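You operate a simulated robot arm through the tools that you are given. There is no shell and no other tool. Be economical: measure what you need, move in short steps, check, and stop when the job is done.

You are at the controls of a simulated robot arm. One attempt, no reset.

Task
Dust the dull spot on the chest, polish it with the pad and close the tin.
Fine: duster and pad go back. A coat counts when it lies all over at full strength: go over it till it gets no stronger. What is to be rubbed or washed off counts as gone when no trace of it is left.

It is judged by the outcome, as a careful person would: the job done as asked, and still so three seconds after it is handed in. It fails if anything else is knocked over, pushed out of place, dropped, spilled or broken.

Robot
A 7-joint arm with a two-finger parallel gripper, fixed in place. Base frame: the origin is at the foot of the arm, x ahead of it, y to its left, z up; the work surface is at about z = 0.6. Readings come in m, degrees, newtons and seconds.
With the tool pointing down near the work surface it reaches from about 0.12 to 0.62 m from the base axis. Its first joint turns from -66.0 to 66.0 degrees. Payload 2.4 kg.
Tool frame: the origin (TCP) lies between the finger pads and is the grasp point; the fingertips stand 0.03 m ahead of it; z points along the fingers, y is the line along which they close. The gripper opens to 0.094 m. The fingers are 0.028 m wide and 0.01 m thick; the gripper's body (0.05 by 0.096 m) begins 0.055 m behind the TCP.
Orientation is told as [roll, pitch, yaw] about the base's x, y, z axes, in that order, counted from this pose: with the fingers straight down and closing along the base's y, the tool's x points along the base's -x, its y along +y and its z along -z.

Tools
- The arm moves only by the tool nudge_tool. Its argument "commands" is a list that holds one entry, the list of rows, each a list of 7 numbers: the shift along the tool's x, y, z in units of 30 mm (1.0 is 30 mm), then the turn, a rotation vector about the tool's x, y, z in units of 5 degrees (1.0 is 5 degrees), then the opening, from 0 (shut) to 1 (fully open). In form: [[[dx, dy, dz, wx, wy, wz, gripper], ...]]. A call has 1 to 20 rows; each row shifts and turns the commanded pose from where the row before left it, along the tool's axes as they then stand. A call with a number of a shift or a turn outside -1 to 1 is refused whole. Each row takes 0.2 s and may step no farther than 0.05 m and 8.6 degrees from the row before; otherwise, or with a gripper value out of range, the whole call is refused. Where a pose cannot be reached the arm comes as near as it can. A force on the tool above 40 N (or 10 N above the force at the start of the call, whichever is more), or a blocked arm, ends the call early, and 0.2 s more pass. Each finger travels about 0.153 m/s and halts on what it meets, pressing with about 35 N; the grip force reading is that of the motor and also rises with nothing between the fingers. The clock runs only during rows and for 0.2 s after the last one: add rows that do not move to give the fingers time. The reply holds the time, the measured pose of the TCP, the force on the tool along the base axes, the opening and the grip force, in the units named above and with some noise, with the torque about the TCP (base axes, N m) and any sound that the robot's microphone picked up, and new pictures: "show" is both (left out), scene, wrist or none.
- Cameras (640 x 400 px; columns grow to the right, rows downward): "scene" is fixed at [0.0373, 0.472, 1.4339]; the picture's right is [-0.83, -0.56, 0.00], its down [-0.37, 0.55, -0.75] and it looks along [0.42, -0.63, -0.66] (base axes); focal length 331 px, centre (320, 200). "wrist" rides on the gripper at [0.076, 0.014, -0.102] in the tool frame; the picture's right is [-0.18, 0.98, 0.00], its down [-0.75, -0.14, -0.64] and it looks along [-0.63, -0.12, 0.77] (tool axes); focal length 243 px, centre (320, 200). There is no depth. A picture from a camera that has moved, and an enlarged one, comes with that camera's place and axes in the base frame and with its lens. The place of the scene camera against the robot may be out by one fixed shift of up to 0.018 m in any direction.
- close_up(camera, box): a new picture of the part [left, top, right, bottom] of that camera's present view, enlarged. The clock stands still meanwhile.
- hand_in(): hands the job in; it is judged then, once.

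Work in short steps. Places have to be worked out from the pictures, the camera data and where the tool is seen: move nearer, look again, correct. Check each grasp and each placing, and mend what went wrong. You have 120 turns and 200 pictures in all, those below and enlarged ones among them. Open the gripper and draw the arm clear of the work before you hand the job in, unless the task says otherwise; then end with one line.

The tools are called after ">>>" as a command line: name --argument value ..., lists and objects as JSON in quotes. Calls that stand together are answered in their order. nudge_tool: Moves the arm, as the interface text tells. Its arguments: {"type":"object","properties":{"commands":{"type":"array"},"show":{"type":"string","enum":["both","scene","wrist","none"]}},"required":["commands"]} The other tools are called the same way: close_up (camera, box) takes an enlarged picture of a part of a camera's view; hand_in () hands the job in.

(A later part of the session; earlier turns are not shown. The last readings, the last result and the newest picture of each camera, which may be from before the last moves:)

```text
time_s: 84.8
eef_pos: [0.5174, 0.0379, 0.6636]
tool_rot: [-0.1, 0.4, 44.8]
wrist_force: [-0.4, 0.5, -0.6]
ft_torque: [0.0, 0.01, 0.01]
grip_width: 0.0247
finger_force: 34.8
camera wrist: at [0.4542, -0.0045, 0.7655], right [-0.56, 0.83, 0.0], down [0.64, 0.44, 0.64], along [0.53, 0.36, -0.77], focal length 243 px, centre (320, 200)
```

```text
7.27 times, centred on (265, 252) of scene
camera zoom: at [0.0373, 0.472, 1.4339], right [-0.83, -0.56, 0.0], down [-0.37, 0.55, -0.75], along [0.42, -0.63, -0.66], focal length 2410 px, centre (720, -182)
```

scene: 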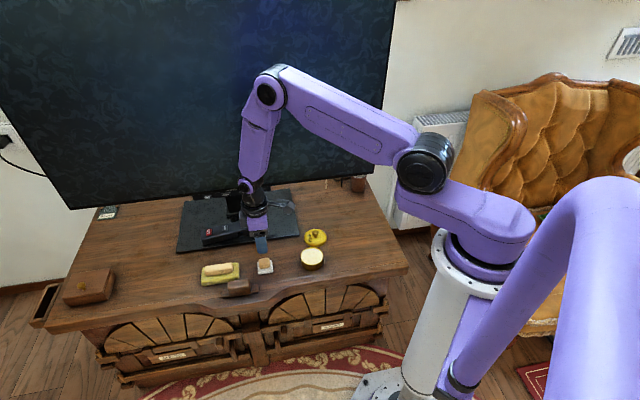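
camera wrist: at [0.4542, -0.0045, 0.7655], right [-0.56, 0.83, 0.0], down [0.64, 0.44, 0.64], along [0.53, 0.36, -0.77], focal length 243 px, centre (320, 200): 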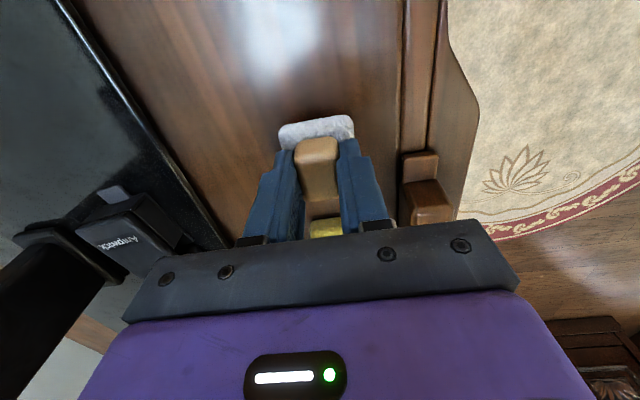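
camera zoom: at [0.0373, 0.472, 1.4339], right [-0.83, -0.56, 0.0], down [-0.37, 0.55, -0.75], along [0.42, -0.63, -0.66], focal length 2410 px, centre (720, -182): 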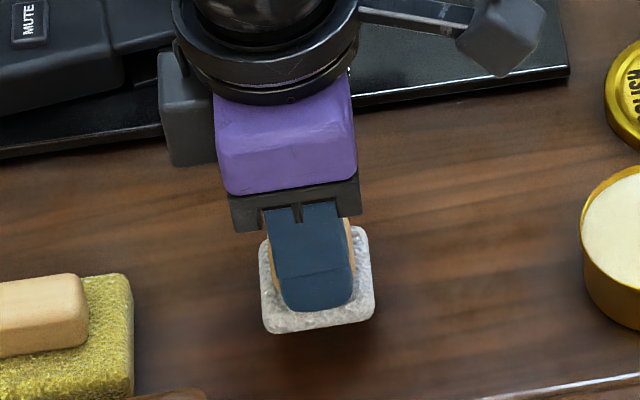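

The pad is held (home TCP (0.517,0.038,0.644)). I lift and carry it over the open tin.

>>> nudge_tool --commands '[[[0, 0, -0.5, 0, 0, 0, 0], [0, 0, -0.8, 0.05, -0.05, 0, 0], [0, 0, -0.7, 0, 0, 0, 0], [0.5, 0, 0, 0, 0, 0, 0], [0.8, 0.07, 0, 0, 0, 0, 0], [0.8, 0.07, 0, 0, 0, 0, 0], [0.8, 0, 0, 0, 0, 0, 0], [0.8, 0, 0, 0, 0, 0, 0], [0.7, 0, 0, 0, 0, 0, 0], [0.5, 0, 0, 0, 0, 0, 0], [0, 0, 0, 0, 0, 0, 0]]]' --show "wrist"

>>> close_up --camera "scene" --box '[285, 220, 345, 280]'

```text
time_s: 87.2
eef_pos: [0.4117, -0.0617, 0.7239]
tool_rot: [-0.5, 0.1, 44.8]
wrist_force: [-0.4, 0.3, 0.2]
ft_torque: [0.02, 0.01, -0.03]
grip_width: 0.0248
finger_force: 35.5
camera wrist: at [0.3471, -0.1051, 0.8272], right [-0.56, 0.83, -0.01], down [0.63, 0.43, 0.64], along [0.53, 0.36, -0.77], focal length 243 px, centre (320, 200)
```

wrist: 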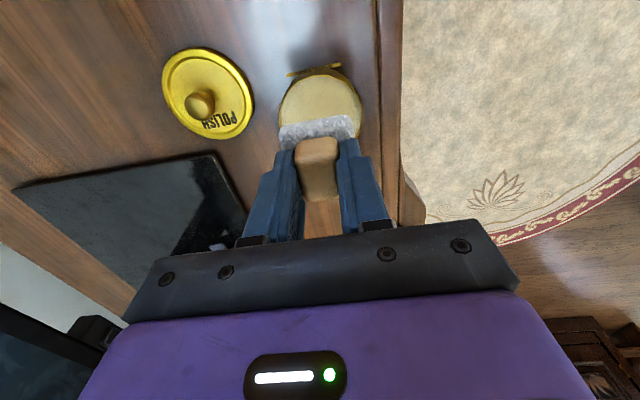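

```text
6.67 times, centred on (315, 250) of scene
camera zoom: at [0.0373, 0.472, 1.4339], right [-0.83, -0.56, 0.0], down [-0.37, 0.55, -0.75], along [0.42, -0.63, -0.66], focal length 2209 px, centre (353, -133)
```

zoom: 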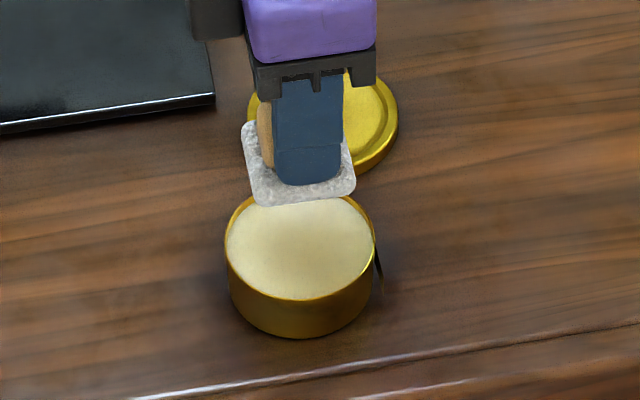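

Aligned within 2-3 mm. Lowering toward the polish.

>>> nudge_tool --commands '[[[0.1, 0, 0.5, 0, 0, 0, 0], [0, 0, 0.6, 0, 0, 0, 0], [0, 0, 0.4, 0, 0, 0, 0], [0, 0, 0, 0, 0, 0, 0]]]' --show "none"

>>> close_up --camera "scene" --box '[285, 220, 345, 280]'

>>> close_up --camera "wrist" --box '[250, 50, 390, 180]'

```text
time_s: 88.2
eef_pos: [0.4076, -0.0637, 0.679]
tool_rot: [-0.4, 0.0, 44.9]
wrist_force: [-0.4, 0.2, 0.4]
ft_torque: [-0.02, 0.04, -0.01]
grip_width: 0.0248
finger_force: 34.9
```

```text
6.67 times, centred on (315, 250) of scene
camera zoom: at [0.0373, 0.472, 1.4339], right [-0.83, -0.56, 0.0], down [-0.37, 0.55, -0.75], along [0.42, -0.63, -0.66], focal length 2209 px, centre (353, -133)
```

zoom: 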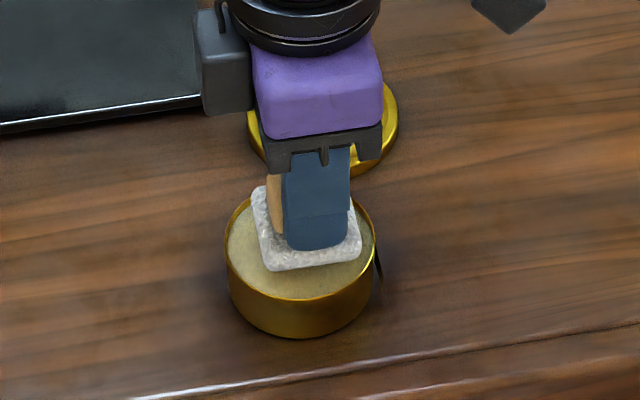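

```text
3.08 times, centred on (320, 115) of wrist
camera zoom: at [0.3456, -0.1081, 0.7805], right [-0.56, 0.83, -0.01], down [0.63, 0.43, 0.64], along [0.53, 0.36, -0.77], focal length 746 px, centre (320, 462)
```

zoom: 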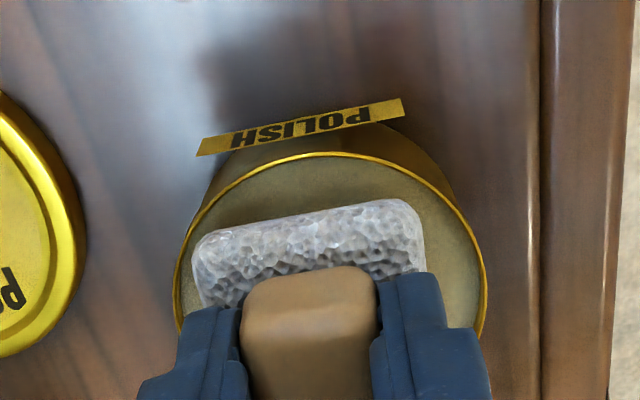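

Inside the rim. Lowering slowly to the polish until light contact.

>>> nudge_tool --commands '[[[0, 0, 0.15, 0, 0, 0, 0], [0, 0, 0.1, 0, 0, 0, 0], [0, 0, 0.1, 0, 0, 0, 0], [0, 0, 0.08, 0, 0, 0, 0], [0, 0, 0.06, 0, 0, 0, 0], [0, 0, 0.06, 0, 0, 0, 0], [0, 0, 0.06, 0, 0, 0, 0], [0, 0, 0, 0, 0, 0, 0]]]' --show "none"

>>> close_up --camera "scene" --box '[285, 220, 345, 280]'

```text
time_s: 88.7
eef_pos: [0.4088, -0.0648, 0.6747]
tool_rot: [-0.4, 0.3, 44.8]
wrist_force: [-2.0, 2.5, 14.5]
ft_torque: [0.01, 0.42, -0.05]
grip_width: 0.0251
finger_force: 35.7
stopped in row 2: the force on the tool passed its limit at 48 N (the readings are from after the stop); the commanded pose is now the measured one
```

```text
6.67 times, centred on (315, 250) of scene
camera zoom: at [0.0371, 0.4721, 1.4339], right [-0.83, -0.56, 0.0], down [-0.37, 0.55, -0.75], along [0.42, -0.63, -0.66], focal length 2209 px, centre (353, -133)
```

zoom: 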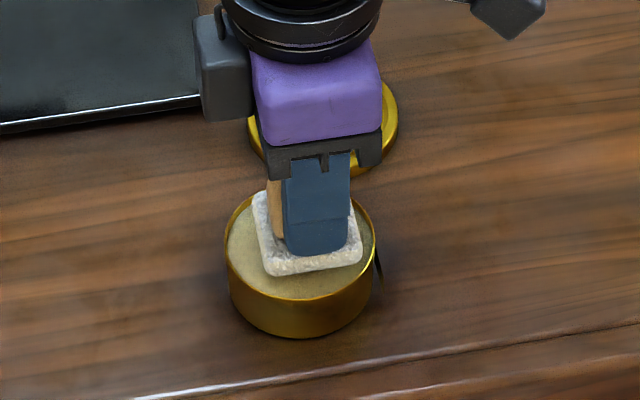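

Contact, and the pad is turning cream-coloured. I dwell a moment, then lift straight up.

>>> nudge_tool --commands '[[[0, 0, 0, 0, 0, 0, 0], [0, 0, 0, 0, 0, 0, 0], [0, 0, 0, 0, 0, 0, 0], [0, 0, -0.2, 0, 0, 0, 0], [0, 0, -0.5, 0, 0, 0, 0], [0, 0, -0.6, 0, 0, 0, 0], [0, 0, -0.4, 0, 0, 0, 0], [0, 0, 0, 0, 0, 0, 0]]]' --show "none"

>>> close_up --camera "scene" --box '[285, 220, 345, 280]'

>>> close_up --camera "wrist" --box '[250, 50, 390, 180]'

```text
time_s: 90.5
eef_pos: [0.4089, -0.0644, 0.7248]
tool_rot: [-0.4, 0.3, 44.8]
wrist_force: [0.3, 0.3, 0.1]
ft_torque: [-0.01, -0.01, 0.01]
grip_width: 0.0248
finger_force: 34.8
```

```text
6.67 times, centred on (315, 250) of scene
camera zoom: at [0.0373, 0.472, 1.4339], right [-0.83, -0.56, 0.0], down [-0.37, 0.55, -0.75], along [0.42, -0.63, -0.66], focal length 2209 px, centre (353, -133)
```

zoom: 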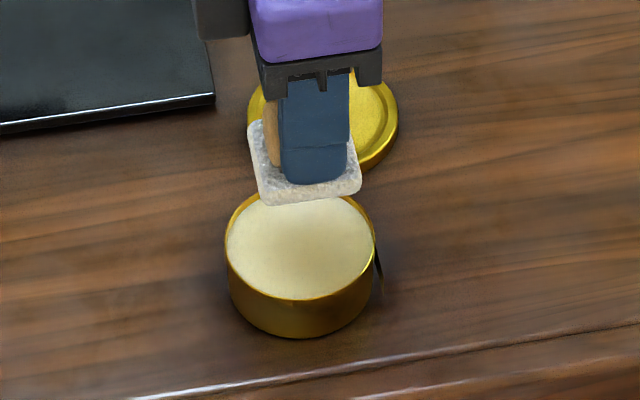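

```text
3.08 times, centred on (320, 115) of wrist
camera zoom: at [0.3453, -0.1067, 0.8273], right [-0.56, 0.83, -0.01], down [0.63, 0.44, 0.64], along [0.53, 0.35, -0.77], focal length 746 px, centre (320, 462)
```

zoom: 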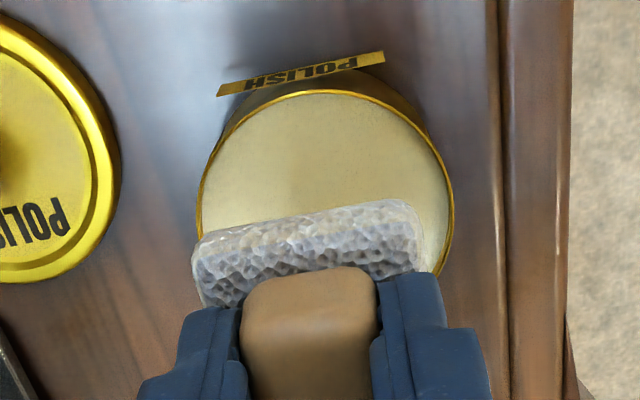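

The pad is loaded with polish. I look at the spot itself for its outline before polishing.

>>> close_up --camera "scene" --box '[325, 215, 395, 270]'

>>> nudge_tool --commands '[[[0.8, -0.2, 0, 0, 0, 0, 0], [0.8, -0.4, 0, 0, 0, 0, 0], [0.8, -0.4, 0, 0, 0, 0, 0], [0.8, -0.4, -0.3, 0, 0, 0, 0], [0, 0, 0, 0, 0, 0, 0]]]' --show "wrist"

```text
7.27 times, centred on (360, 242) of scene
camera zoom: at [0.0373, 0.472, 1.4339], right [-0.83, -0.56, 0.0], down [-0.37, 0.55, -0.75], along [0.42, -0.63, -0.66], focal length 2410 px, centre (29, -109)
```

zoom: 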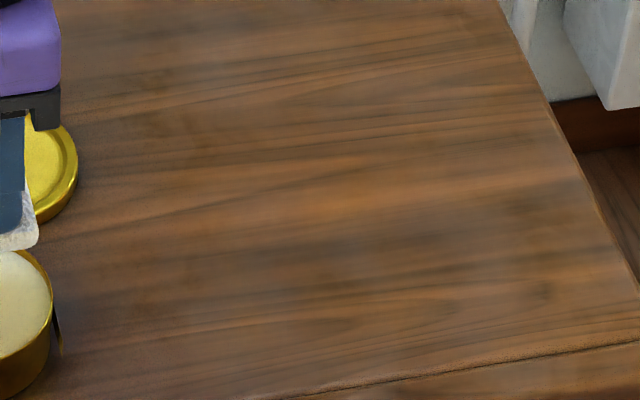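

```text
time_s: 91.7
eef_pos: [0.3694, -0.1629, 0.7348]
tool_rot: [-0.4, 0.3, 44.9]
wrist_force: [-0.5, 0.1, -0.2]
ft_torque: [0.0, 0.02, 0.0]
grip_width: 0.0248
finger_force: 35.8
camera wrist: at [0.307, -0.2044, 0.8384], right [-0.56, 0.83, -0.01], down [0.63, 0.44, 0.64], along [0.53, 0.35, -0.77], focal length 243 px, centre (320, 200)
```

wrist: 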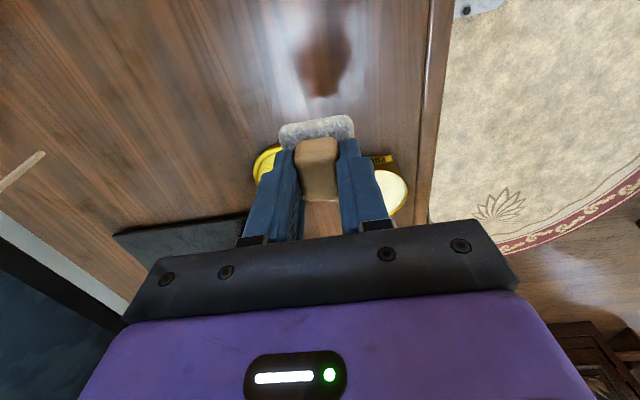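

The dust outline is my guide: along a∈[0.02,0.14], b∈[-0.455,-0.32]. I lower the pad here at the edge of the patch.

>>> nudge_tool --commands '[[[0, 0, 0.7, 0, 0, 0, 0], [0, 0, 0.8, 0, 0, 0, 0], [0, 0, 0.8, 0, 0, 0, 0], [0, 0, 0.4, 0, 0, 0, 0], [0, 0, 0.1, 0, 0, 0, 0], [0, 0, 0.1, 0, 0, 0, 0], [0, 0, 0.04, 0, 0, 0, 0], [0, 0, 0.04, 0, 0, 0, 0], [0, 0, 0, 0, 0, 0, 0]]]' --show "none"

```text
time_s: 93.7
eef_pos: [0.3717, -0.1631, 0.6815]
tool_rot: [-0.4, 0.2, 44.8]
wrist_force: [0.1, 0.4, -0.4]
ft_torque: [0.01, -0.05, -0.02]
grip_width: 0.0246
finger_force: 34.9
out of reach, approached as far as the arm can: row 2, 3, 4
```

The arm can't go lower here in this posture (wrist at the singular limit). I rise, and roll the wrist round to the inner side (reverse of the earlier manoeuvre).

>>> nudge_tool --commands '[[[0, 0.2, -0.8, 0, 0, 0, 0], [0.2, 0.2, -0.8, 0, 0, 0, 0], [0.2, 0.2, -0.8, 0, 0, 0, 0], [0.2, 0.2, -0.8, 0, 0, 0, 0], [0.1, 0.2, -0.8, 0, 0, 0, 0], [0, 0, 0, -0.94, 0.342, 0, 0], [0, 0, 0, -0.94, 0.342, 0, 0], [0, 0, 0, -0.94, 0.342, 0, 0], [0, 0, 0, 0, 0, 0, 0]]]' --show "none"

```text
time_s: 95.7
eef_pos: [0.3057, -0.1188, 0.8042]
tool_rot: [13.8, 5.4, 45.3]
wrist_force: [-0.7, 0.5, 0.2]
ft_torque: [0.01, 0.03, 0.0]
grip_width: 0.0252
finger_force: 35.1
out of reach, approached as far as the arm can: row 7, 8
```

Tilted as planned. Now rolling the tilt round through the left to the outward side.

>>> nudge_tool --commands '[[[0, 0, 0, -0.173, -1, 0, 0], [0, 0, 0, 0.181, -1, 0, 0], [0, 0, 0, 0.523, -0.904, 0, 0], [0, 0, 0, 0.801, -0.664, 0, 0], [0, 0, 0, 0.94, -0.342, 0, 0], [0, 0, 0, 1, 0, 0, 0], [0, 0, 0, 0.981, 0.356, 0, 0], [0, 0, 0, 0.797, 0.668, 0, 0], [0, 0, 0, 0.511, 0.878, 0, 0], [0, 0, 0, 0, 0, 0, 0]]]' --show "scene"

```text
time_s: 97.8
eef_pos: [0.305, -0.1198, 0.8031]
tool_rot: [-13.7, -4.3, 39.7]
wrist_force: [-0.2, -0.2, -1.3]
ft_torque: [-0.01, 0.04, 0.02]
grip_width: 0.0245
finger_force: 34.8
```

scene: 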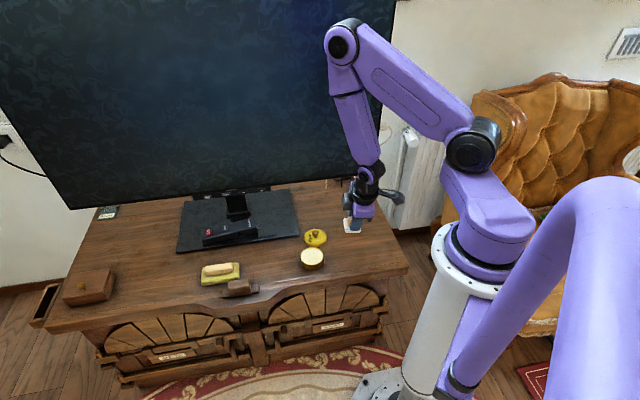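

Now levelling the tool on the inner side.

>>> nudge_tool --commands '[[[0, 0, 0, -0.91, 0.29, -0.35, 0], [0, 0, 0, -0.91, 0.29, -0.35, 0], [0, 0, 0, -0.91, 0.29, -0.35, 0], [0, 0, 0, 0, 0, 0, 0]]]' --show "none"

```text
time_s: 98.8
eef_pos: [0.3059, -0.12, 0.8043]
tool_rot: [-0.1, 0.6, 44.3]
wrist_force: [0.0, -0.2, -0.9]
ft_torque: [0.01, 0.02, -0.02]
grip_width: 0.0251
finger_force: 34.8
```

Level and unblocked. Moving over the patch and descending.

>>> nudge_tool --commands '[[[0.2, -0.4, 0.6, 0, 0, 0, 0], [0.2, -0.5, 0.7, 0, 0, 0, 0], [0, -0.5, 0.8, 0, 0, 0, 0], [0, -0.4, 0.8, 0, 0, 0, 0], [0, 0, 0.8, 0, 0, 0, 0], [0, 0, 0.8, 0, 0, 0, 0], [0, 0, 0.4, 0, 0, 0, 0], [0, 0, 0, 0, 0, 0, 0]]]' --show "none"

```text
time_s: 100.7
eef_pos: [0.3337, -0.1676, 0.6567]
tool_rot: [-0.2, 0.5, 44.3]
wrist_force: [0.2, -0.4, 0.1]
ft_torque: [-0.03, 0.0, 0.02]
grip_width: 0.0248
finger_force: 34.9
```

Reached 0.657 freely. Creeping to contact.

>>> nudge_tool --commands '[[[0, 0, 0.25, 0.05, 0, 0, 0], [0, 0, 0.06, 0, 0, 0, 0], [0, 0, 0.05, 0, 0, 0, 0], [0, 0, 0.04, 0, 0, 0, 0], [0, 0, 0.02, 0, 0, 0, 0], [0, 0, 0, 0, 0, 0, 0]]]' --show "none"

```text
time_s: 102.0
eef_pos: [0.3354, -0.1682, 0.6455]
tool_rot: [-0.4, 0.5, 44.4]
wrist_force: [0.3, 0.6, 3.5]
ft_torque: [0.12, -0.04, 0.01]
grip_width: 0.0246
finger_force: 35.1
```

Light contact. First strokes along the patch's length; then I check the look.

>>> nudge_tool --commands '[[[-0.5, 0, 0.02, 0, 0, 0, 0], [-0.5, 0, 0, 0, 0, 0, 0], [0.6, 0, 0, 0, 0, 0, 0], [0.6, 0, 0, 0, 0, 0, 0], [0.6, 0, 0, 0, 0, 0, 0], [0.6, 0, 0, 0, 0, 0, 0], [0.6, 0, 0, 0, 0, 0, 0], [0.6, 0, 0, 0, 0, 0, 0], [0.6, 0, 0, 0, 0, 0, 0], [0.6, 0, 0, 0, 0, 0, 0], [0, -0.7, 0, 0, 0, 0, 0], [-0.6, 0, 0, 0, 0, 0, 0], [-0.6, 0, 0, 0, 0, 0, 0], [-0.6, 0, 0, 0, 0, 0, 0], [-0.6, 0, 0, 0, 0, 0, 0], [-0.6, 0, 0, 0, 0, 0, 0], [-0.6, 0, 0, 0, 0, 0, 0], [-0.6, 0, 0, 0, 0, 0, 0], [-0.6, 0, 0, 0, 0, 0, 0]]]' --show "both"

>>> close_up --camera "scene" --box '[325, 215, 395, 270]'

```text
time_s: 103.1
eef_pos: [0.3364, -0.1689, 0.6442]
tool_rot: [-0.9, 0.3, 44.6]
wrist_force: [-2.6, -3.2, 11.5]
ft_torque: [0.1, 0.28, 0.08]
grip_width: 0.0249
finger_force: 35.4
stopped in row 5: the force on the tool passed its limit at 44 N (the readings are from after the stop); the commanded pose is now the measured one
camera wrist: at [0.2724, -0.2114, 0.7465], right [-0.56, 0.83, -0.01], down [0.63, 0.44, 0.64], along [0.54, 0.35, -0.77], focal length 243 px, centre (320, 200)
```

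scene: 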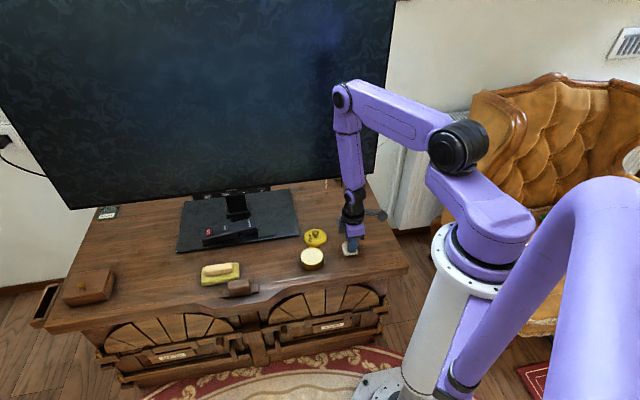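
wrist: 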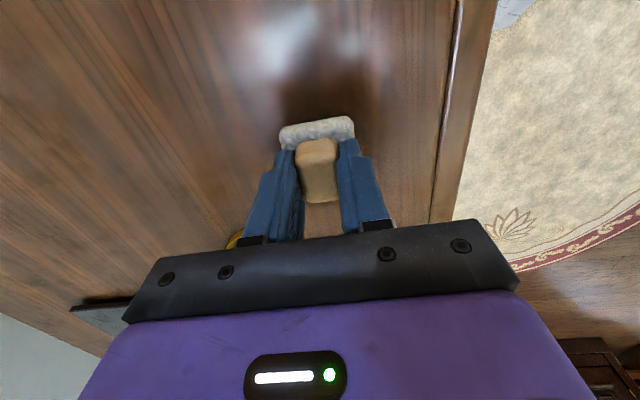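

```text
7.27 times, centred on (360, 242) of scene
camera zoom: at [0.0371, 0.472, 1.4339], right [-0.83, -0.56, 0.0], down [-0.37, 0.55, -0.75], along [0.42, -0.63, -0.66], focal length 2410 px, centre (29, -109)
```

zoom: 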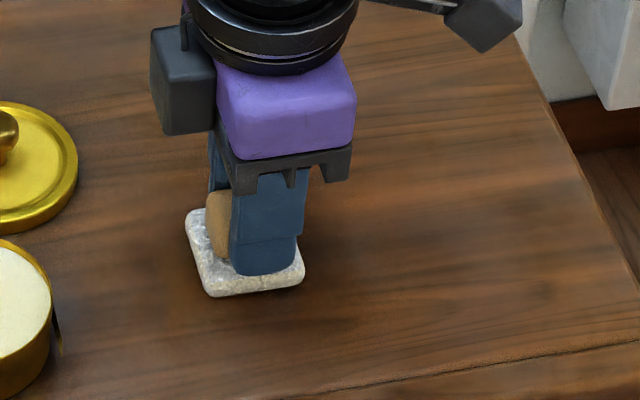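

Force peaks while moving; I ease up half a millimetre and use slower strokes.

>>> nudge_tool --commands '[[[0, 0, -0.02, 0, 0, 0, 0], [0.4, 0, 0, 0, 0, 0, 0], [0.4, 0, 0, 0, 0, 0, 0], [0.4, 0, 0, 0, 0, 0, 0], [0.4, 0, 0, 0, 0, 0, 0], [0.4, 0, 0, 0, 0, 0, 0], [0.4, 0, 0, 0, 0, 0, 0], [0.4, 0, 0, 0, 0, 0, 0], [0.4, 0, 0, 0, 0, 0, 0], [0.4, 0, 0, 0, 0, 0, 0], [0, -0.4, 0, 0, 0, 0, 0], [-0.4, -0.3, 0, 0, 0, 0, 0], [-0.4, 0, 0, 0, 0, 0, 0], [-0.4, 0, 0, 0, 0, 0, 0], [-0.4, 0, 0, 0, 0, 0, 0], [-0.4, 0, 0, 0, 0, 0, 0], [-0.4, 0, 0, 0, 0, 0, 0], [-0.4, 0, 0, 0, 0, 0, 0], [-0.4, 0, 0, 0, 0, 0, 0], [-0.4, 0, 0, 0, 0, 0, 0]]]' --show "wrist"

>>> close_up --camera "scene" --box '[325, 215, 395, 270]'

```text
time_s: 107.3
eef_pos: [0.3514, -0.1845, 0.6449]
tool_rot: [-0.8, 0.3, 44.6]
wrist_force: [-0.1, -0.7, -0.5]
ft_torque: [-0.05, 0.0, 0.01]
grip_width: 0.025
finger_force: 34.6
camera wrist: at [0.2876, -0.2263, 0.7468], right [-0.56, 0.83, -0.02], down [0.63, 0.44, 0.64], along [0.54, 0.35, -0.77], focal length 243 px, centre (320, 200)
```

wrist: 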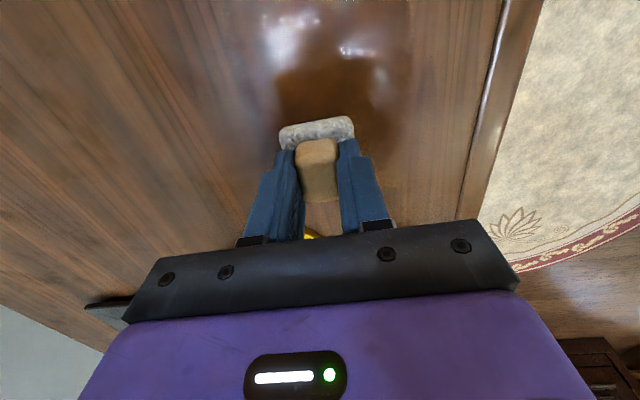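

```text
7.27 times, centred on (360, 242) of scene
camera zoom: at [0.0373, 0.472, 1.4339], right [-0.83, -0.56, 0.0], down [-0.37, 0.55, -0.75], along [0.42, -0.63, -0.66], focal length 2410 px, centre (29, -109)
```

zoom: 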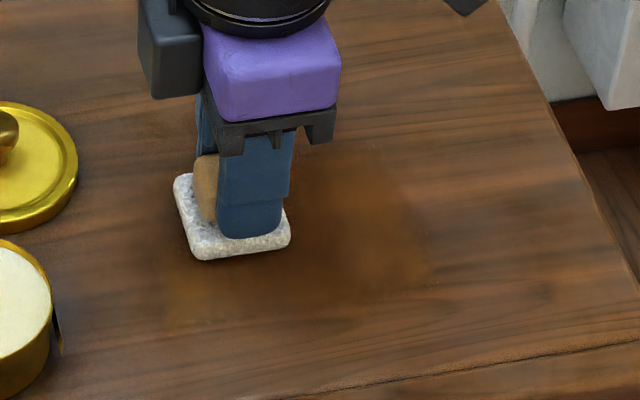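

A darker glossy coat appears where the pad went. I continue the raster towards the far side.

>>> nudge_tool --commands '[[[-0.3, -0.35, 0.015, 0, 0, 0, 0], [-0.3, -0.35, 0, 0, 0, 0, 0], [0.4, 0, 0, 0, 0, 0, 0], [0.4, 0, 0, 0, 0, 0, 0], [0.4, 0, 0, 0, 0, 0, 0], [0.4, 0, 0, 0, 0, 0, 0], [0.4, 0, 0, 0, 0, 0, 0], [0.4, 0, 0, 0, 0, 0, 0], [0.4, 0, 0, 0, 0, 0, 0], [0.4, 0, 0, 0, 0, 0, 0], [0.4, 0, 0, 0, 0, 0, 0], [0.4, 0, 0, 0, 0, 0, 0], [0, -0.4, 0, 0, 0, 0, 0], [-0.4, -0.3, 0, 0, 0, 0, 0], [-0.4, 0, 0, 0, 0, 0, 0], [-0.4, 0, 0, 0, 0, 0, 0], [-0.4, 0, 0, 0, 0, 0, 0], [-0.4, 0, 0, 0, 0, 0, 0], [-0.4, 0, 0, 0, 0, 0, 0], [-0.4, 0, 0, 0, 0, 0, 0]]]' --show "wrist"

>>> close_up --camera "scene" --box '[325, 215, 395, 270]'

```text
time_s: 111.5
eef_pos: [0.3677, -0.2255, 0.6452]
tool_rot: [-0.8, 0.3, 44.6]
wrist_force: [0.3, 0.5, -0.7]
ft_torque: [0.03, -0.03, 0.01]
grip_width: 0.0246
finger_force: 35.7
camera wrist: at [0.3049, -0.2679, 0.7474], right [-0.56, 0.83, -0.01], down [0.63, 0.44, 0.64], along [0.54, 0.35, -0.77], focal length 243 px, centre (320, 200)
```

wrist: 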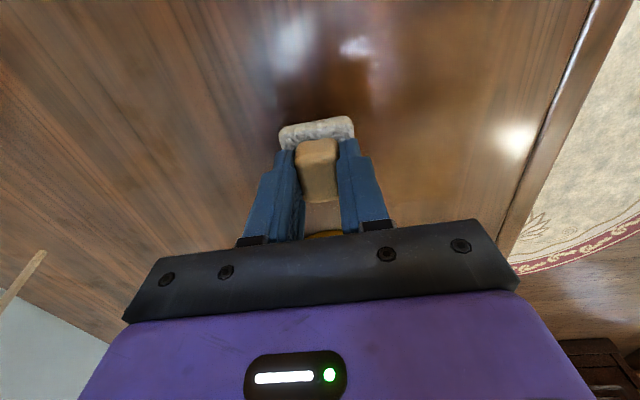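

```text
7.27 times, centred on (360, 242) of scene
camera zoom: at [0.0373, 0.472, 1.4339], right [-0.83, -0.56, 0.0], down [-0.37, 0.55, -0.75], along [0.42, -0.63, -0.66], focal length 2410 px, centre (29, -109)
```

zoom: 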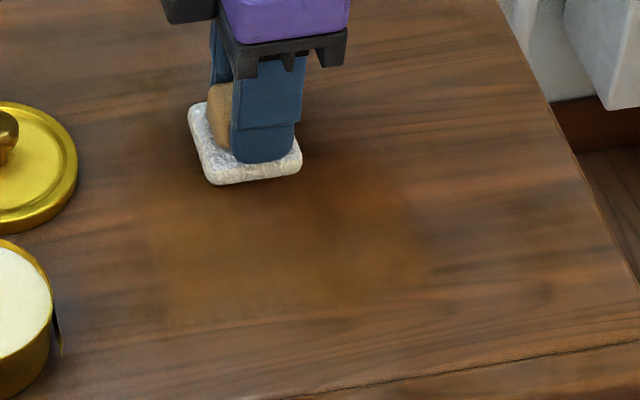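

The coat spreads. One more row at the far side, then back across all rows a second time with a bit more pressure.

>>> nudge_tool --commands '[[[0, -0.5, 0.02, 0, 0, 0, 0], [0.4, 0, 0, 0, 0, 0, 0], [0.4, 0, 0, 0, 0, 0, 0], [0.4, 0, 0, 0, 0, 0, 0], [0.4, 0, 0, 0, 0, 0, 0], [0.4, 0, 0, 0, 0, 0, 0], [0.4, 0, 0, 0, 0, 0, 0], [0.4, 0, 0, 0, 0, 0, 0], [0.4, 0, 0, 0, 0, 0, 0], [0, 0.5, 0, 0, 0, 0, 0], [-0.4, 0, 0, 0, 0, 0, 0], [-0.4, 0, 0, 0, 0, 0, 0], [-0.4, 0, 0, 0, 0, 0, 0], [-0.4, 0, 0, 0, 0, 0, 0], [-0.4, 0, 0, 0, 0, 0, 0], [-0.4, 0, 0, 0, 0, 0, 0], [-0.4, 0, 0, 0, 0, 0, 0], [-0.4, 0, 0, 0, 0, 0, 0], [-0.4, 0, 0, 0, 0, 0, 0]]]' --show "wrist"

>>> close_up --camera "scene" --box '[325, 215, 395, 270]'

```text
time_s: 115.5
eef_pos: [0.3768, -0.2189, 0.6444]
tool_rot: [-0.9, 0.3, 44.4]
wrist_force: [-7.0, -6.9, 24.6]
ft_torque: [0.19, 0.6, 0.17]
grip_width: 0.0248
finger_force: 35.2
camera wrist: at [0.3125, -0.2605, 0.7463], right [-0.56, 0.83, -0.01], down [0.63, 0.44, 0.64], along [0.54, 0.35, -0.77], focal length 243 px, centre (320, 200)
```

wrist: 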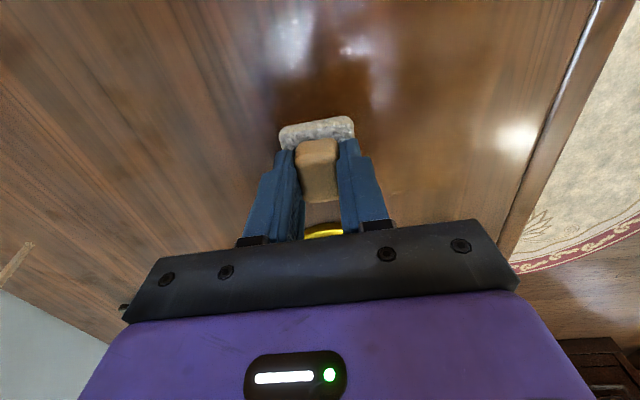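

```text
7.27 times, centred on (360, 242) of scene
camera zoom: at [0.0369, 0.4721, 1.4339], right [-0.83, -0.56, 0.0], down [-0.37, 0.55, -0.75], along [0.42, -0.63, -0.66], focal length 2410 px, centre (29, -109)
```

zoom: 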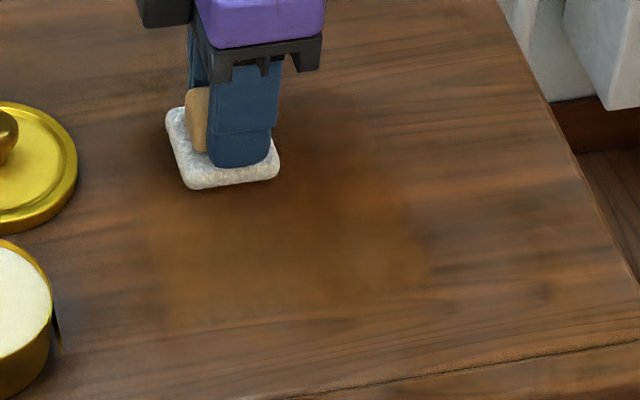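

Now the return passes toward the front, with overlapping rows.

>>> nudge_tool --commands '[[[0, 0.4, -0.01, 0, 0, 0, 0], [0.4, 0.3, 0, 0, 0, 0, 0], [0.4, 0, 0, 0, 0, 0, 0], [0.4, 0, 0, 0, 0, 0, 0], [0.4, 0, 0, 0, 0, 0, 0], [0.4, 0, 0, 0, 0, 0, 0], [0.4, 0, 0, 0, 0, 0, 0], [0.4, 0, 0, 0, 0, 0, 0], [0.4, 0, 0, 0, 0, 0, 0], [0, 0.4, 0, 0, 0, 0, 0], [-0.4, 0.3, 0, 0, 0, 0, 0], [-0.4, 0, 0, 0, 0, 0, 0], [-0.4, 0, 0, 0, 0, 0, 0], [-0.4, 0, 0, 0, 0, 0, 0], [-0.4, 0, 0, 0, 0, 0, 0], [-0.4, 0, 0, 0, 0, 0, 0], [-0.4, 0, 0, 0, 0, 0, 0], [-0.4, 0, 0, 0, 0, 0, 0], [-0.4, 0, 0, 0, 0, 0, 0]]]' --show "none"

>>> close_up --camera "scene" --box '[325, 215, 395, 270]'

```text
time_s: 119.2
eef_pos: [0.3406, -0.1931, 0.6428]
tool_rot: [-0.8, 0.3, 44.7]
wrist_force: [-0.2, 2.2, 11.6]
ft_torque: [0.37, 0.13, 0.01]
grip_width: 0.0248
finger_force: 35.4
stopped in row 18: the force on the tool passed its limit at 41 N (the readings are from after the stop); the commanded pose is now the measured one
```

```text
7.27 times, centred on (360, 242) of scene
camera zoom: at [0.0371, 0.4721, 1.4339], right [-0.83, -0.56, 0.0], down [-0.37, 0.55, -0.75], along [0.42, -0.63, -0.66], focal length 2410 px, centre (29, -109)
```

zoom: 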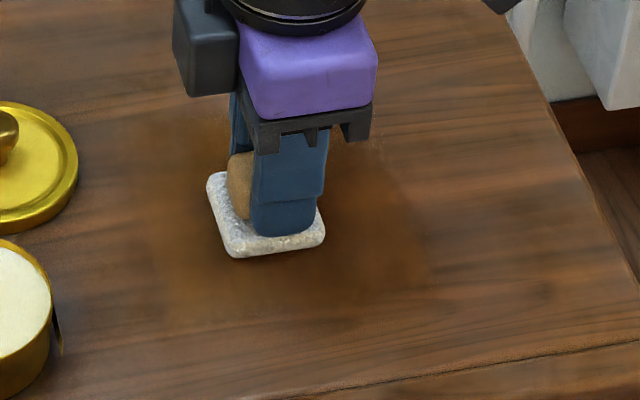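

It gets stronger. Continuing with the front rows.

>>> nudge_tool --commands '[[[-0.4, 0, -0.03, 0, 0, 0, 0], [-0.4, 0.3, 0, 0, 0, 0, 0], [-0.3, 0.4, 0, 0, 0, 0, 0], [0.4, 0, 0, 0, 0, 0, 0], [0.4, 0, 0, 0, 0, 0, 0], [0.4, 0, 0, 0, 0, 0, 0], [0.4, 0, 0, 0, 0, 0, 0], [0.4, 0, 0, 0, 0, 0, 0], [0.4, 0, 0, 0, 0, 0, 0], [0.4, 0, 0, 0, 0, 0, 0], [0.4, 0, 0, 0, 0, 0, 0], [0, 0.4, 0, 0, 0, 0, 0], [-0.4, 0.1, 0, 0, 0, 0, 0], [-0.4, 0, 0, 0, 0, 0, 0], [-0.4, 0, 0, 0, 0, 0, 0], [-0.4, 0, 0, 0, 0, 0, 0], [-0.4, 0, 0, 0, 0, 0, 0], [-0.4, 0, 0, 0, 0, 0, 0], [-0.4, 0, 0, 0, 0, 0, 0], [-0.4, 0, 0, 0, 0, 0, 0]]]' --show "none"

>>> close_up --camera "scene" --box '[325, 215, 395, 270]'

```text
time_s: 123.3
eef_pos: [0.3368, -0.1444, 0.6424]
tool_rot: [-0.8, 0.3, 44.6]
wrist_force: [0.0, -0.5, -0.5]
ft_torque: [0.01, -0.02, 0.04]
grip_width: 0.0248
finger_force: 35.2
```

```text
7.27 times, centred on (360, 242) of scene
camera zoom: at [0.0373, 0.472, 1.4339], right [-0.83, -0.56, 0.0], down [-0.37, 0.55, -0.75], along [0.42, -0.63, -0.66], focal length 2410 px, centre (29, -109)
```

zoom: 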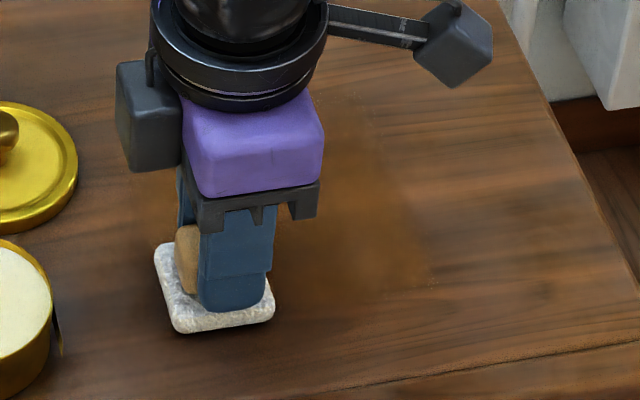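

Contact is lost here; I lower slightly and do this front row again.

>>> nudge_tool --commands '[[[0, 0, 0.03, 0, 0, 0, 0], [0, 0, 0.03, 0, 0, 0, 0], [0, 0, 0, 0, 0, 0, 0]]]' --show "none"

```text
time_s: 123.9
eef_pos: [0.3373, -0.1442, 0.6436]
tool_rot: [-0.6, 0.3, 44.7]
wrist_force: [-0.3, 0.9, 14.2]
ft_torque: [0.28, 0.15, 0.01]
grip_width: 0.0246
finger_force: 35.2
stopped in row 2: the force on the tool passed its limit at 45 N (the readings are from after the stop); the commanded pose is now the measured one
```

>>> nudge_tool --commands '[[[0.3, 0, -0.015, 0, 0, 0, 0], [0.4, 0, 0, 0, 0, 0, 0], [0.4, 0, 0, 0, 0, 0, 0], [0.4, 0, 0, 0, 0, 0, 0], [0.4, 0, 0, 0, 0, 0, 0], [0.4, 0, 0, 0, 0, 0, 0], [0.4, 0, 0, 0, 0, 0, 0], [0.4, 0, 0, 0, 0, 0, 0], [0.4, 0, 0, 0, 0, 0, 0], [0, -0.5, 0, 0, 0, 0, 0], [-0.4, 0, 0, 0, 0, 0, 0], [-0.4, 0, 0, 0, 0, 0, 0], [-0.4, 0, 0, 0, 0, 0, 0], [-0.4, 0, 0, 0, 0, 0, 0], [-0.4, 0, 0, 0, 0, 0, 0], [-0.4, 0, 0, 0, 0, 0, 0], [-0.4, 0, 0, 0, 0, 0, 0], [-0.4, 0, 0, 0, 0, 0, 0]]]' --show "none"

>>> close_up --camera "scene" --box '[325, 215, 395, 270]'

```text
time_s: 127.5
eef_pos: [0.3262, -0.1754, 0.6441]
tool_rot: [-0.5, 0.3, 44.4]
wrist_force: [-0.3, 1.4, 13.9]
ft_torque: [0.38, 0.03, 0.01]
grip_width: 0.0247
finger_force: 35.3
stopped in row 17: the force on the tool passed its limit at 44 N (the readings are from after the stop); the commanded pose is now the measured one
```

```text
7.27 times, centred on (360, 242) of scene
camera zoom: at [0.0371, 0.4721, 1.4339], right [-0.83, -0.56, 0.0], down [-0.37, 0.55, -0.75], along [0.42, -0.63, -0.66], focal length 2410 px, centre (29, -109)
```

zoom: 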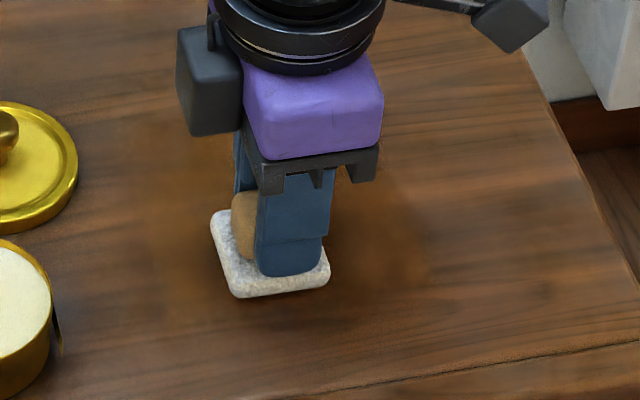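

I lift off and move aside to inspect the coat.

>>> nudge_tool --commands '[[[0, 0, -0.4, 0, 0, 0, 0], [0, 0, -0.7, 0, 0, 0, 0], [0.7, 0, -0.7, 0, 0, 0, 0], [0.9, 0, 0, 0, 0, 0, 0], [0.9, 0, 0, 0, 0, 0, 0], [0.9, 0, 0, 0, 0, 0, 0], [0.9, 0, 0, 0, 0, 0, 0], [0.6, 0, 0, 0, 0, 0, 0], [0, 0, 0, 0, 0, 0, 0]]]' --show "wrist"

>>> close_up --camera "scene" --box '[325, 215, 395, 270]'

```text
time_s: 129.5
eef_pos: [0.2213, -0.2768, 0.6995]
tool_rot: [-0.5, 0.3, 44.3]
wrist_force: [1.2, 0.4, -0.7]
ft_torque: [0.02, -0.02, 0.02]
grip_width: 0.0246
finger_force: 35.0
camera wrist: at [0.1573, -0.3196, 0.8027], right [-0.56, 0.83, -0.01], down [0.64, 0.43, 0.64], along [0.53, 0.35, -0.77], focal length 243 px, centre (320, 200)
```

wrist: 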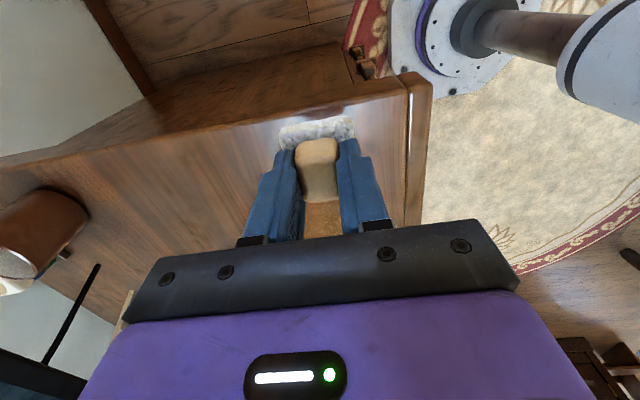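

```text
7.27 times, centred on (360, 242) of scene
camera zoom: at [0.0373, 0.472, 1.4339], right [-0.83, -0.56, 0.0], down [-0.37, 0.55, -0.75], along [0.42, -0.63, -0.66], focal length 2410 px, centre (29, -109)
```

zoom: 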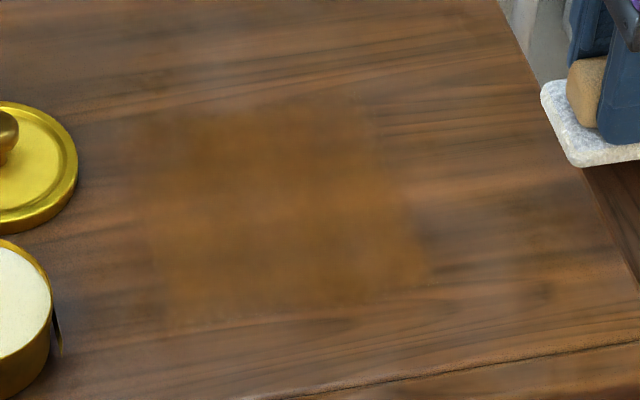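

>>> close_up --camera "scene" --box '[332, 226, 380, 262]'

```text
11.11 times, centred on (356, 244) of scene
camera zoom: at [0.0373, 0.472, 1.4339], right [-0.83, -0.56, 0.0], down [-0.37, 0.55, -0.75], along [0.42, -0.63, -0.66], focal length 3682 px, centre (-80, -289)
```

zoom: 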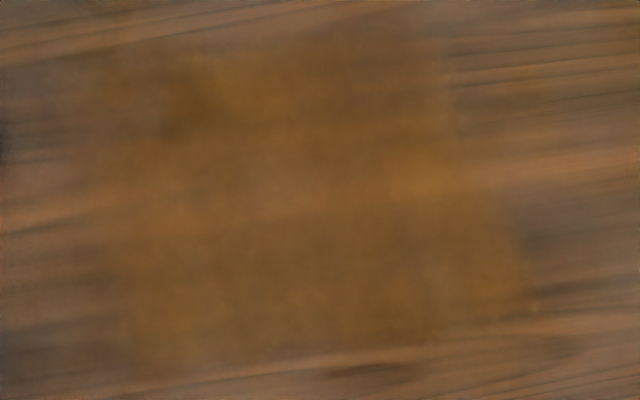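

The coated patch is a rectangle, a≈0.035-0.155, b≈-0.445 to -0.325, with its left edge and corners somewhat weaker. I level the tool and make another full pass with rows reaching past every edge.

>>> nudge_tool --commands '[[[-0.8, 0, 0, -0.1, -0.06, 0, 0], [-0.8, 0.2, 0, 0, 0, 0, 0], [-0.7, 0.4, 0, 0, 0, 0, 0], [0, 0, 0.6, 0, 0, 0, 0], [0, 0, 0.7, 0, 0, 0, 0], [0, 0, 0.3, 0, 0, 0, 0], [0, 0, 0.1, 0, 0, 0, 0], [0, 0, 0.05, 0, 0, 0, 0], [0, 0, 0.04, 0, 0, 0, 0], [0, 0, 0.03, 0, 0, 0, 0], [0, 0, 0.03, 0, 0, 0, 0], [0, 0, 0.03, 0, 0, 0, 0], [0, 0, 0, 0, 0, 0, 0]]]' --show "none"

```text
time_s: 131.9
eef_pos: [0.2576, -0.2166, 0.6445]
tool_rot: [-0.1, 0.1, 44.4]
wrist_force: [-1.3, 0.7, 13.2]
ft_torque: [-0.06, 0.08, 0.0]
grip_width: 0.025
finger_force: 35.2
stopped in row 12: the force on the tool passed its limit at 44 N (the readings are from after the stop); the commanded pose is now the measured one
```

Flat contact. Front row, then the next rows, to the full left edge.

>>> nudge_tool --commands '[[[-0.3, 0.2, -0.01, 0, 0, 0, 0], [-0.5, 0, 0, 0, 0, 0, 0], [-0.5, 0, 0, 0, 0, 0, 0], [-0.5, 0, 0, 0, 0, 0, 0], [-0.5, 0, 0, 0, 0, 0, 0], [-0.5, 0, 0, 0, 0, 0, 0], [-0.5, 0, 0, 0, 0, 0, 0], [-0.5, 0, 0, 0, 0, 0, 0], [-0.4, 0, 0, 0, 0, 0, 0], [0, -0.6, 0, 0, 0, 0, 0], [0.5, 0, 0, 0, 0, 0, 0], [0.5, 0, 0, 0, 0, 0, 0], [0.5, 0, 0, 0, 0, 0, 0], [0.5, 0, 0, 0, 0, 0, 0], [0.5, 0, 0, 0, 0, 0, 0], [0.5, 0, 0, 0, 0, 0, 0], [0.5, 0, 0, 0, 0, 0, 0], [0.5, 0, 0, 0, 0, 0, 0], [0, -0.6, 0, 0, 0, 0, 0]]]' --show "none"

```text
time_s: 135.9
eef_pos: [0.2841, -0.2323, 0.6444]
tool_rot: [0.0, 0.1, 44.4]
wrist_force: [0.1, -0.1, -0.4]
ft_torque: [-0.02, 0.02, 0.03]
grip_width: 0.0248
finger_force: 35.3
```

>>> nudge_tool --commands '[[[0, 0, 0.02, 0, 0, 0, 0], [-0.4, 0, 0, 0, 0, 0, 0], [-0.5, 0, 0, 0, 0, 0, 0], [-0.5, 0, 0, 0, 0, 0, 0], [-0.5, 0, 0, 0, 0, 0, 0], [-0.5, 0, 0, 0, 0, 0, 0], [-0.5, 0, 0, 0, 0, 0, 0], [-0.5, 0, 0, 0, 0, 0, 0], [-0.5, 0, 0, 0, 0, 0, 0], [0, -0.6, 0, 0, 0, 0, 0], [0.5, 0, 0, 0, 0, 0, 0], [0.5, 0, 0, 0, 0, 0, 0], [0.5, 0, 0, 0, 0, 0, 0], [0.5, 0, 0, 0, 0, 0, 0], [0.5, 0, 0, 0, 0, 0, 0], [0.5, 0, 0, 0, 0, 0, 0], [0.5, 0, 0, 0, 0, 0, 0], [0.4, 0, 0, 0, 0, 0, 0], [0, -0.6, 0, 0, 0, 0, 0]]]' --show "none"

>>> close_up --camera "scene" --box '[325, 215, 395, 270]'

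```text
time_s: 137.6
eef_pos: [0.3454, -0.1737, 0.6443]
tool_rot: [0.1, 0.1, 44.5]
wrist_force: [0.6, 4.3, 11.0]
ft_torque: [0.15, -0.09, 0.01]
grip_width: 0.0251
finger_force: 35.1
stopped in row 8: the force on the tool passed its limit at 41 N (the readings are from after the stop); the commanded pose is now the measured one
```

```text
7.27 times, centred on (360, 242) of scene
camera zoom: at [0.0372, 0.4722, 1.4339], right [-0.83, -0.56, 0.0], down [-0.37, 0.55, -0.75], along [0.42, -0.63, -0.66], focal length 2410 px, centre (29, -109)
```

zoom: 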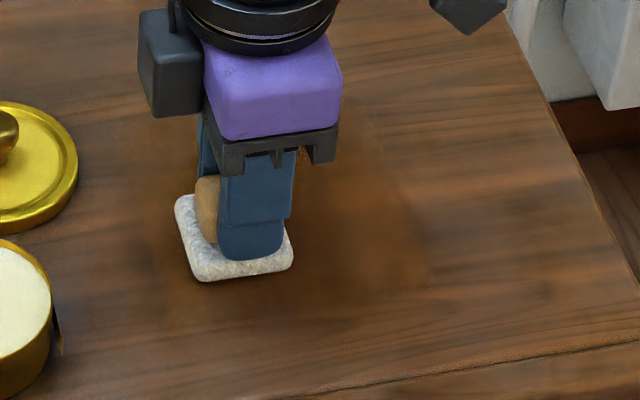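

>>> nudge_tool --commands '[[[-0.5, 0, -0.012, 0, 0, 0, 0], [-0.5, 0, 0, 0, 0, 0, 0], [0, -0.6, 0, 0, 0, 0, 0], [0.5, 0, 0.003, 0, 0, 0, 0], [0.5, 0, 0.003, 0, 0, 0, 0], [0.5, 0, 0.003, 0, 0, 0, 0], [0.5, 0, 0.003, 0, 0, 0, 0], [0.5, 0, 0.003, 0, 0, 0, 0], [0.5, 0, 0.003, 0, 0, 0, 0], [0.5, 0, 0.003, 0, 0, 0, 0], [0.5, 0, 0.003, 0, 0, 0, 0], [0, -0.6, 0, 0, 0, 0, 0], [-0.5, 0, -0.003, 0, 0, 0, 0], [-0.5, 0, -0.003, 0, 0, 0, 0], [-0.5, 0, -0.003, 0, 0, 0, 0], [-0.5, 0, -0.003, 0, 0, 0, 0], [-0.5, 0, -0.003, 0, 0, 0, 0], [-0.5, 0, -0.003, 0, 0, 0, 0], [-0.5, 0, -0.003, 0, 0, 0, 0], [-0.5, 0, -0.003, 0, 0, 0, 0]]]' --show "none"

>>> close_up --camera "scene" --box '[325, 215, 395, 270]'

```text
time_s: 139.5
eef_pos: [0.3195, -0.2258, 0.6449]
tool_rot: [0.0, 0.1, 44.4]
wrist_force: [-2.6, -1.9, 11.0]
ft_torque: [-0.1, 0.18, 0.01]
grip_width: 0.0246
finger_force: 34.7
stopped in row 9: the force on the tool passed its limit at 42 N (the readings are from after the stop); the commanded pose is now the measured one
```

```text
7.27 times, centred on (360, 242) of scene
camera zoom: at [0.0371, 0.4721, 1.4339], right [-0.83, -0.56, 0.0], down [-0.37, 0.55, -0.75], along [0.42, -0.63, -0.66], focal length 2410 px, centre (29, -109)
```

zoom: 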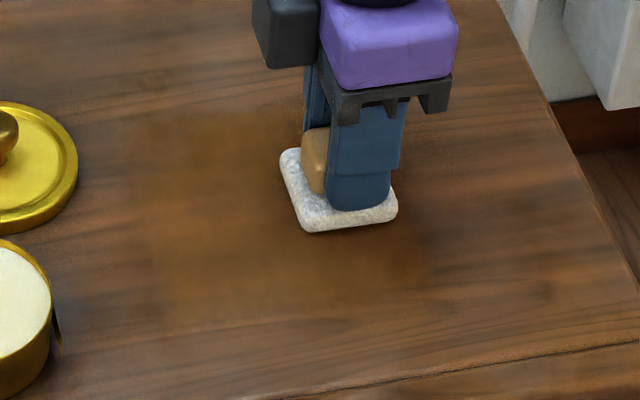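

>>> nudge_tool --commands '[[[0.4, 0, -0.012, 0, 0, 0, 0], [0.4, 0, 0, 0, 0, 0, 0], [0.4, 0, 0, 0, 0, 0, 0], [0, -0.6, 0, 0, 0, 0, 0], [-0.5, 0, 0, 0, 0, 0, 0], [-0.5, 0, 0, 0, 0, 0, 0], [-0.5, 0, 0, 0, 0, 0, 0], [-0.5, 0, 0, 0, 0, 0, 0], [-0.5, 0, 0, 0, 0, 0, 0], [-0.5, 0, 0, 0, 0, 0, 0], [-0.5, 0, 0, 0, 0, 0, 0], [-0.5, 0, 0, 0, 0, 0, 0], [0, -0.6, 0, 0, 0, 0, 0], [0.5, 0, 0, 0, 0, 0, 0], [0.5, 0, 0, 0, 0, 0, 0], [0.5, 0, 0, 0, 0, 0, 0], [0.5, 0, 0, 0, 0, 0, 0], [0.5, 0, 0, 0, 0, 0, 0], [0.5, 0, 0, 0, 0, 0, 0], [0.5, 0, 0, 0, 0, 0, 0]]]' --show "none"

>>> close_up --camera "scene" --box '[325, 215, 395, 270]'

```text
time_s: 140.4
eef_pos: [0.2962, -0.2511, 0.6423]
tool_rot: [0.1, 0.1, 44.7]
wrist_force: [-2.3, 2.3, 12.3]
ft_torque: [-0.09, -0.05, -0.01]
grip_width: 0.0245
finger_force: 34.7
stopped in row 4: the force on the tool passed its limit at 47 N (the readings are from after the stop); the commanded pose is now the measured one
```

```text
7.27 times, centred on (360, 242) of scene
camera zoom: at [0.0371, 0.4722, 1.4339], right [-0.83, -0.56, 0.0], down [-0.37, 0.55, -0.75], along [0.42, -0.63, -0.66], focal length 2410 px, centre (29, -109)
```

zoom: 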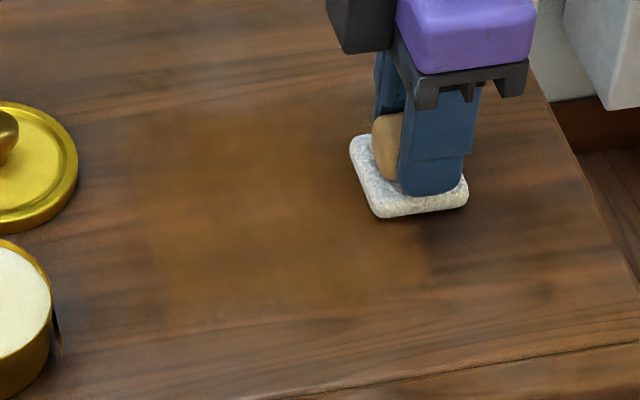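

>>> nudge_tool --commands '[[[0, -0.3, -0.03, 0, 0, 0, 0], [-0.3, -0.4, 0, 0, 0, 0, 0], [-0.5, 0, 0, 0, 0, 0, 0], [-0.5, 0, 0, 0, 0, 0, 0], [-0.5, 0, 0, 0, 0, 0, 0], [-0.5, 0, 0, 0, 0, 0, 0], [-0.5, 0, 0, 0, 0, 0, 0], [-0.5, 0, 0, 0, 0, 0, 0], [-0.5, 0, 0, 0, 0, 0, 0], [-0.5, 0, 0, 0, 0, 0, 0], [0, -0.6, 0, 0, 0, 0, 0], [0.5, 0, 0, 0, 0, 0, 0], [0.5, 0, 0, 0, 0, 0, 0], [0.5, 0, 0, 0, 0, 0, 0], [0.5, 0, 0, 0, 0, 0, 0], [0.5, 0, 0, 0, 0, 0, 0], [0.5, 0, 0, 0, 0, 0, 0], [0.5, 0, 0, 0, 0, 0, 0], [0.5, 0, 0, 0, 0, 0, 0]]]' --show "none"

>>> close_up --camera "scene" --box '[325, 215, 395, 270]'

```text
time_s: 144.4
eef_pos: [0.3304, -0.2726, 0.6449]
tool_rot: [0.2, 0.1, 44.8]
wrist_force: [0.0, 0.6, -0.6]
ft_torque: [-0.02, 0.0, 0.03]
grip_width: 0.0249
finger_force: 35.0
```

```text
7.27 times, centred on (360, 242) of scene
camera zoom: at [0.0373, 0.472, 1.4339], right [-0.83, -0.56, 0.0], down [-0.37, 0.55, -0.75], along [0.42, -0.63, -0.66], focal length 2410 px, centre (29, -109)
```

zoom: 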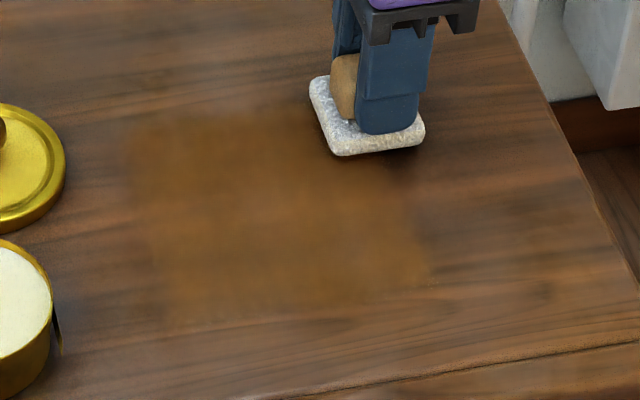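

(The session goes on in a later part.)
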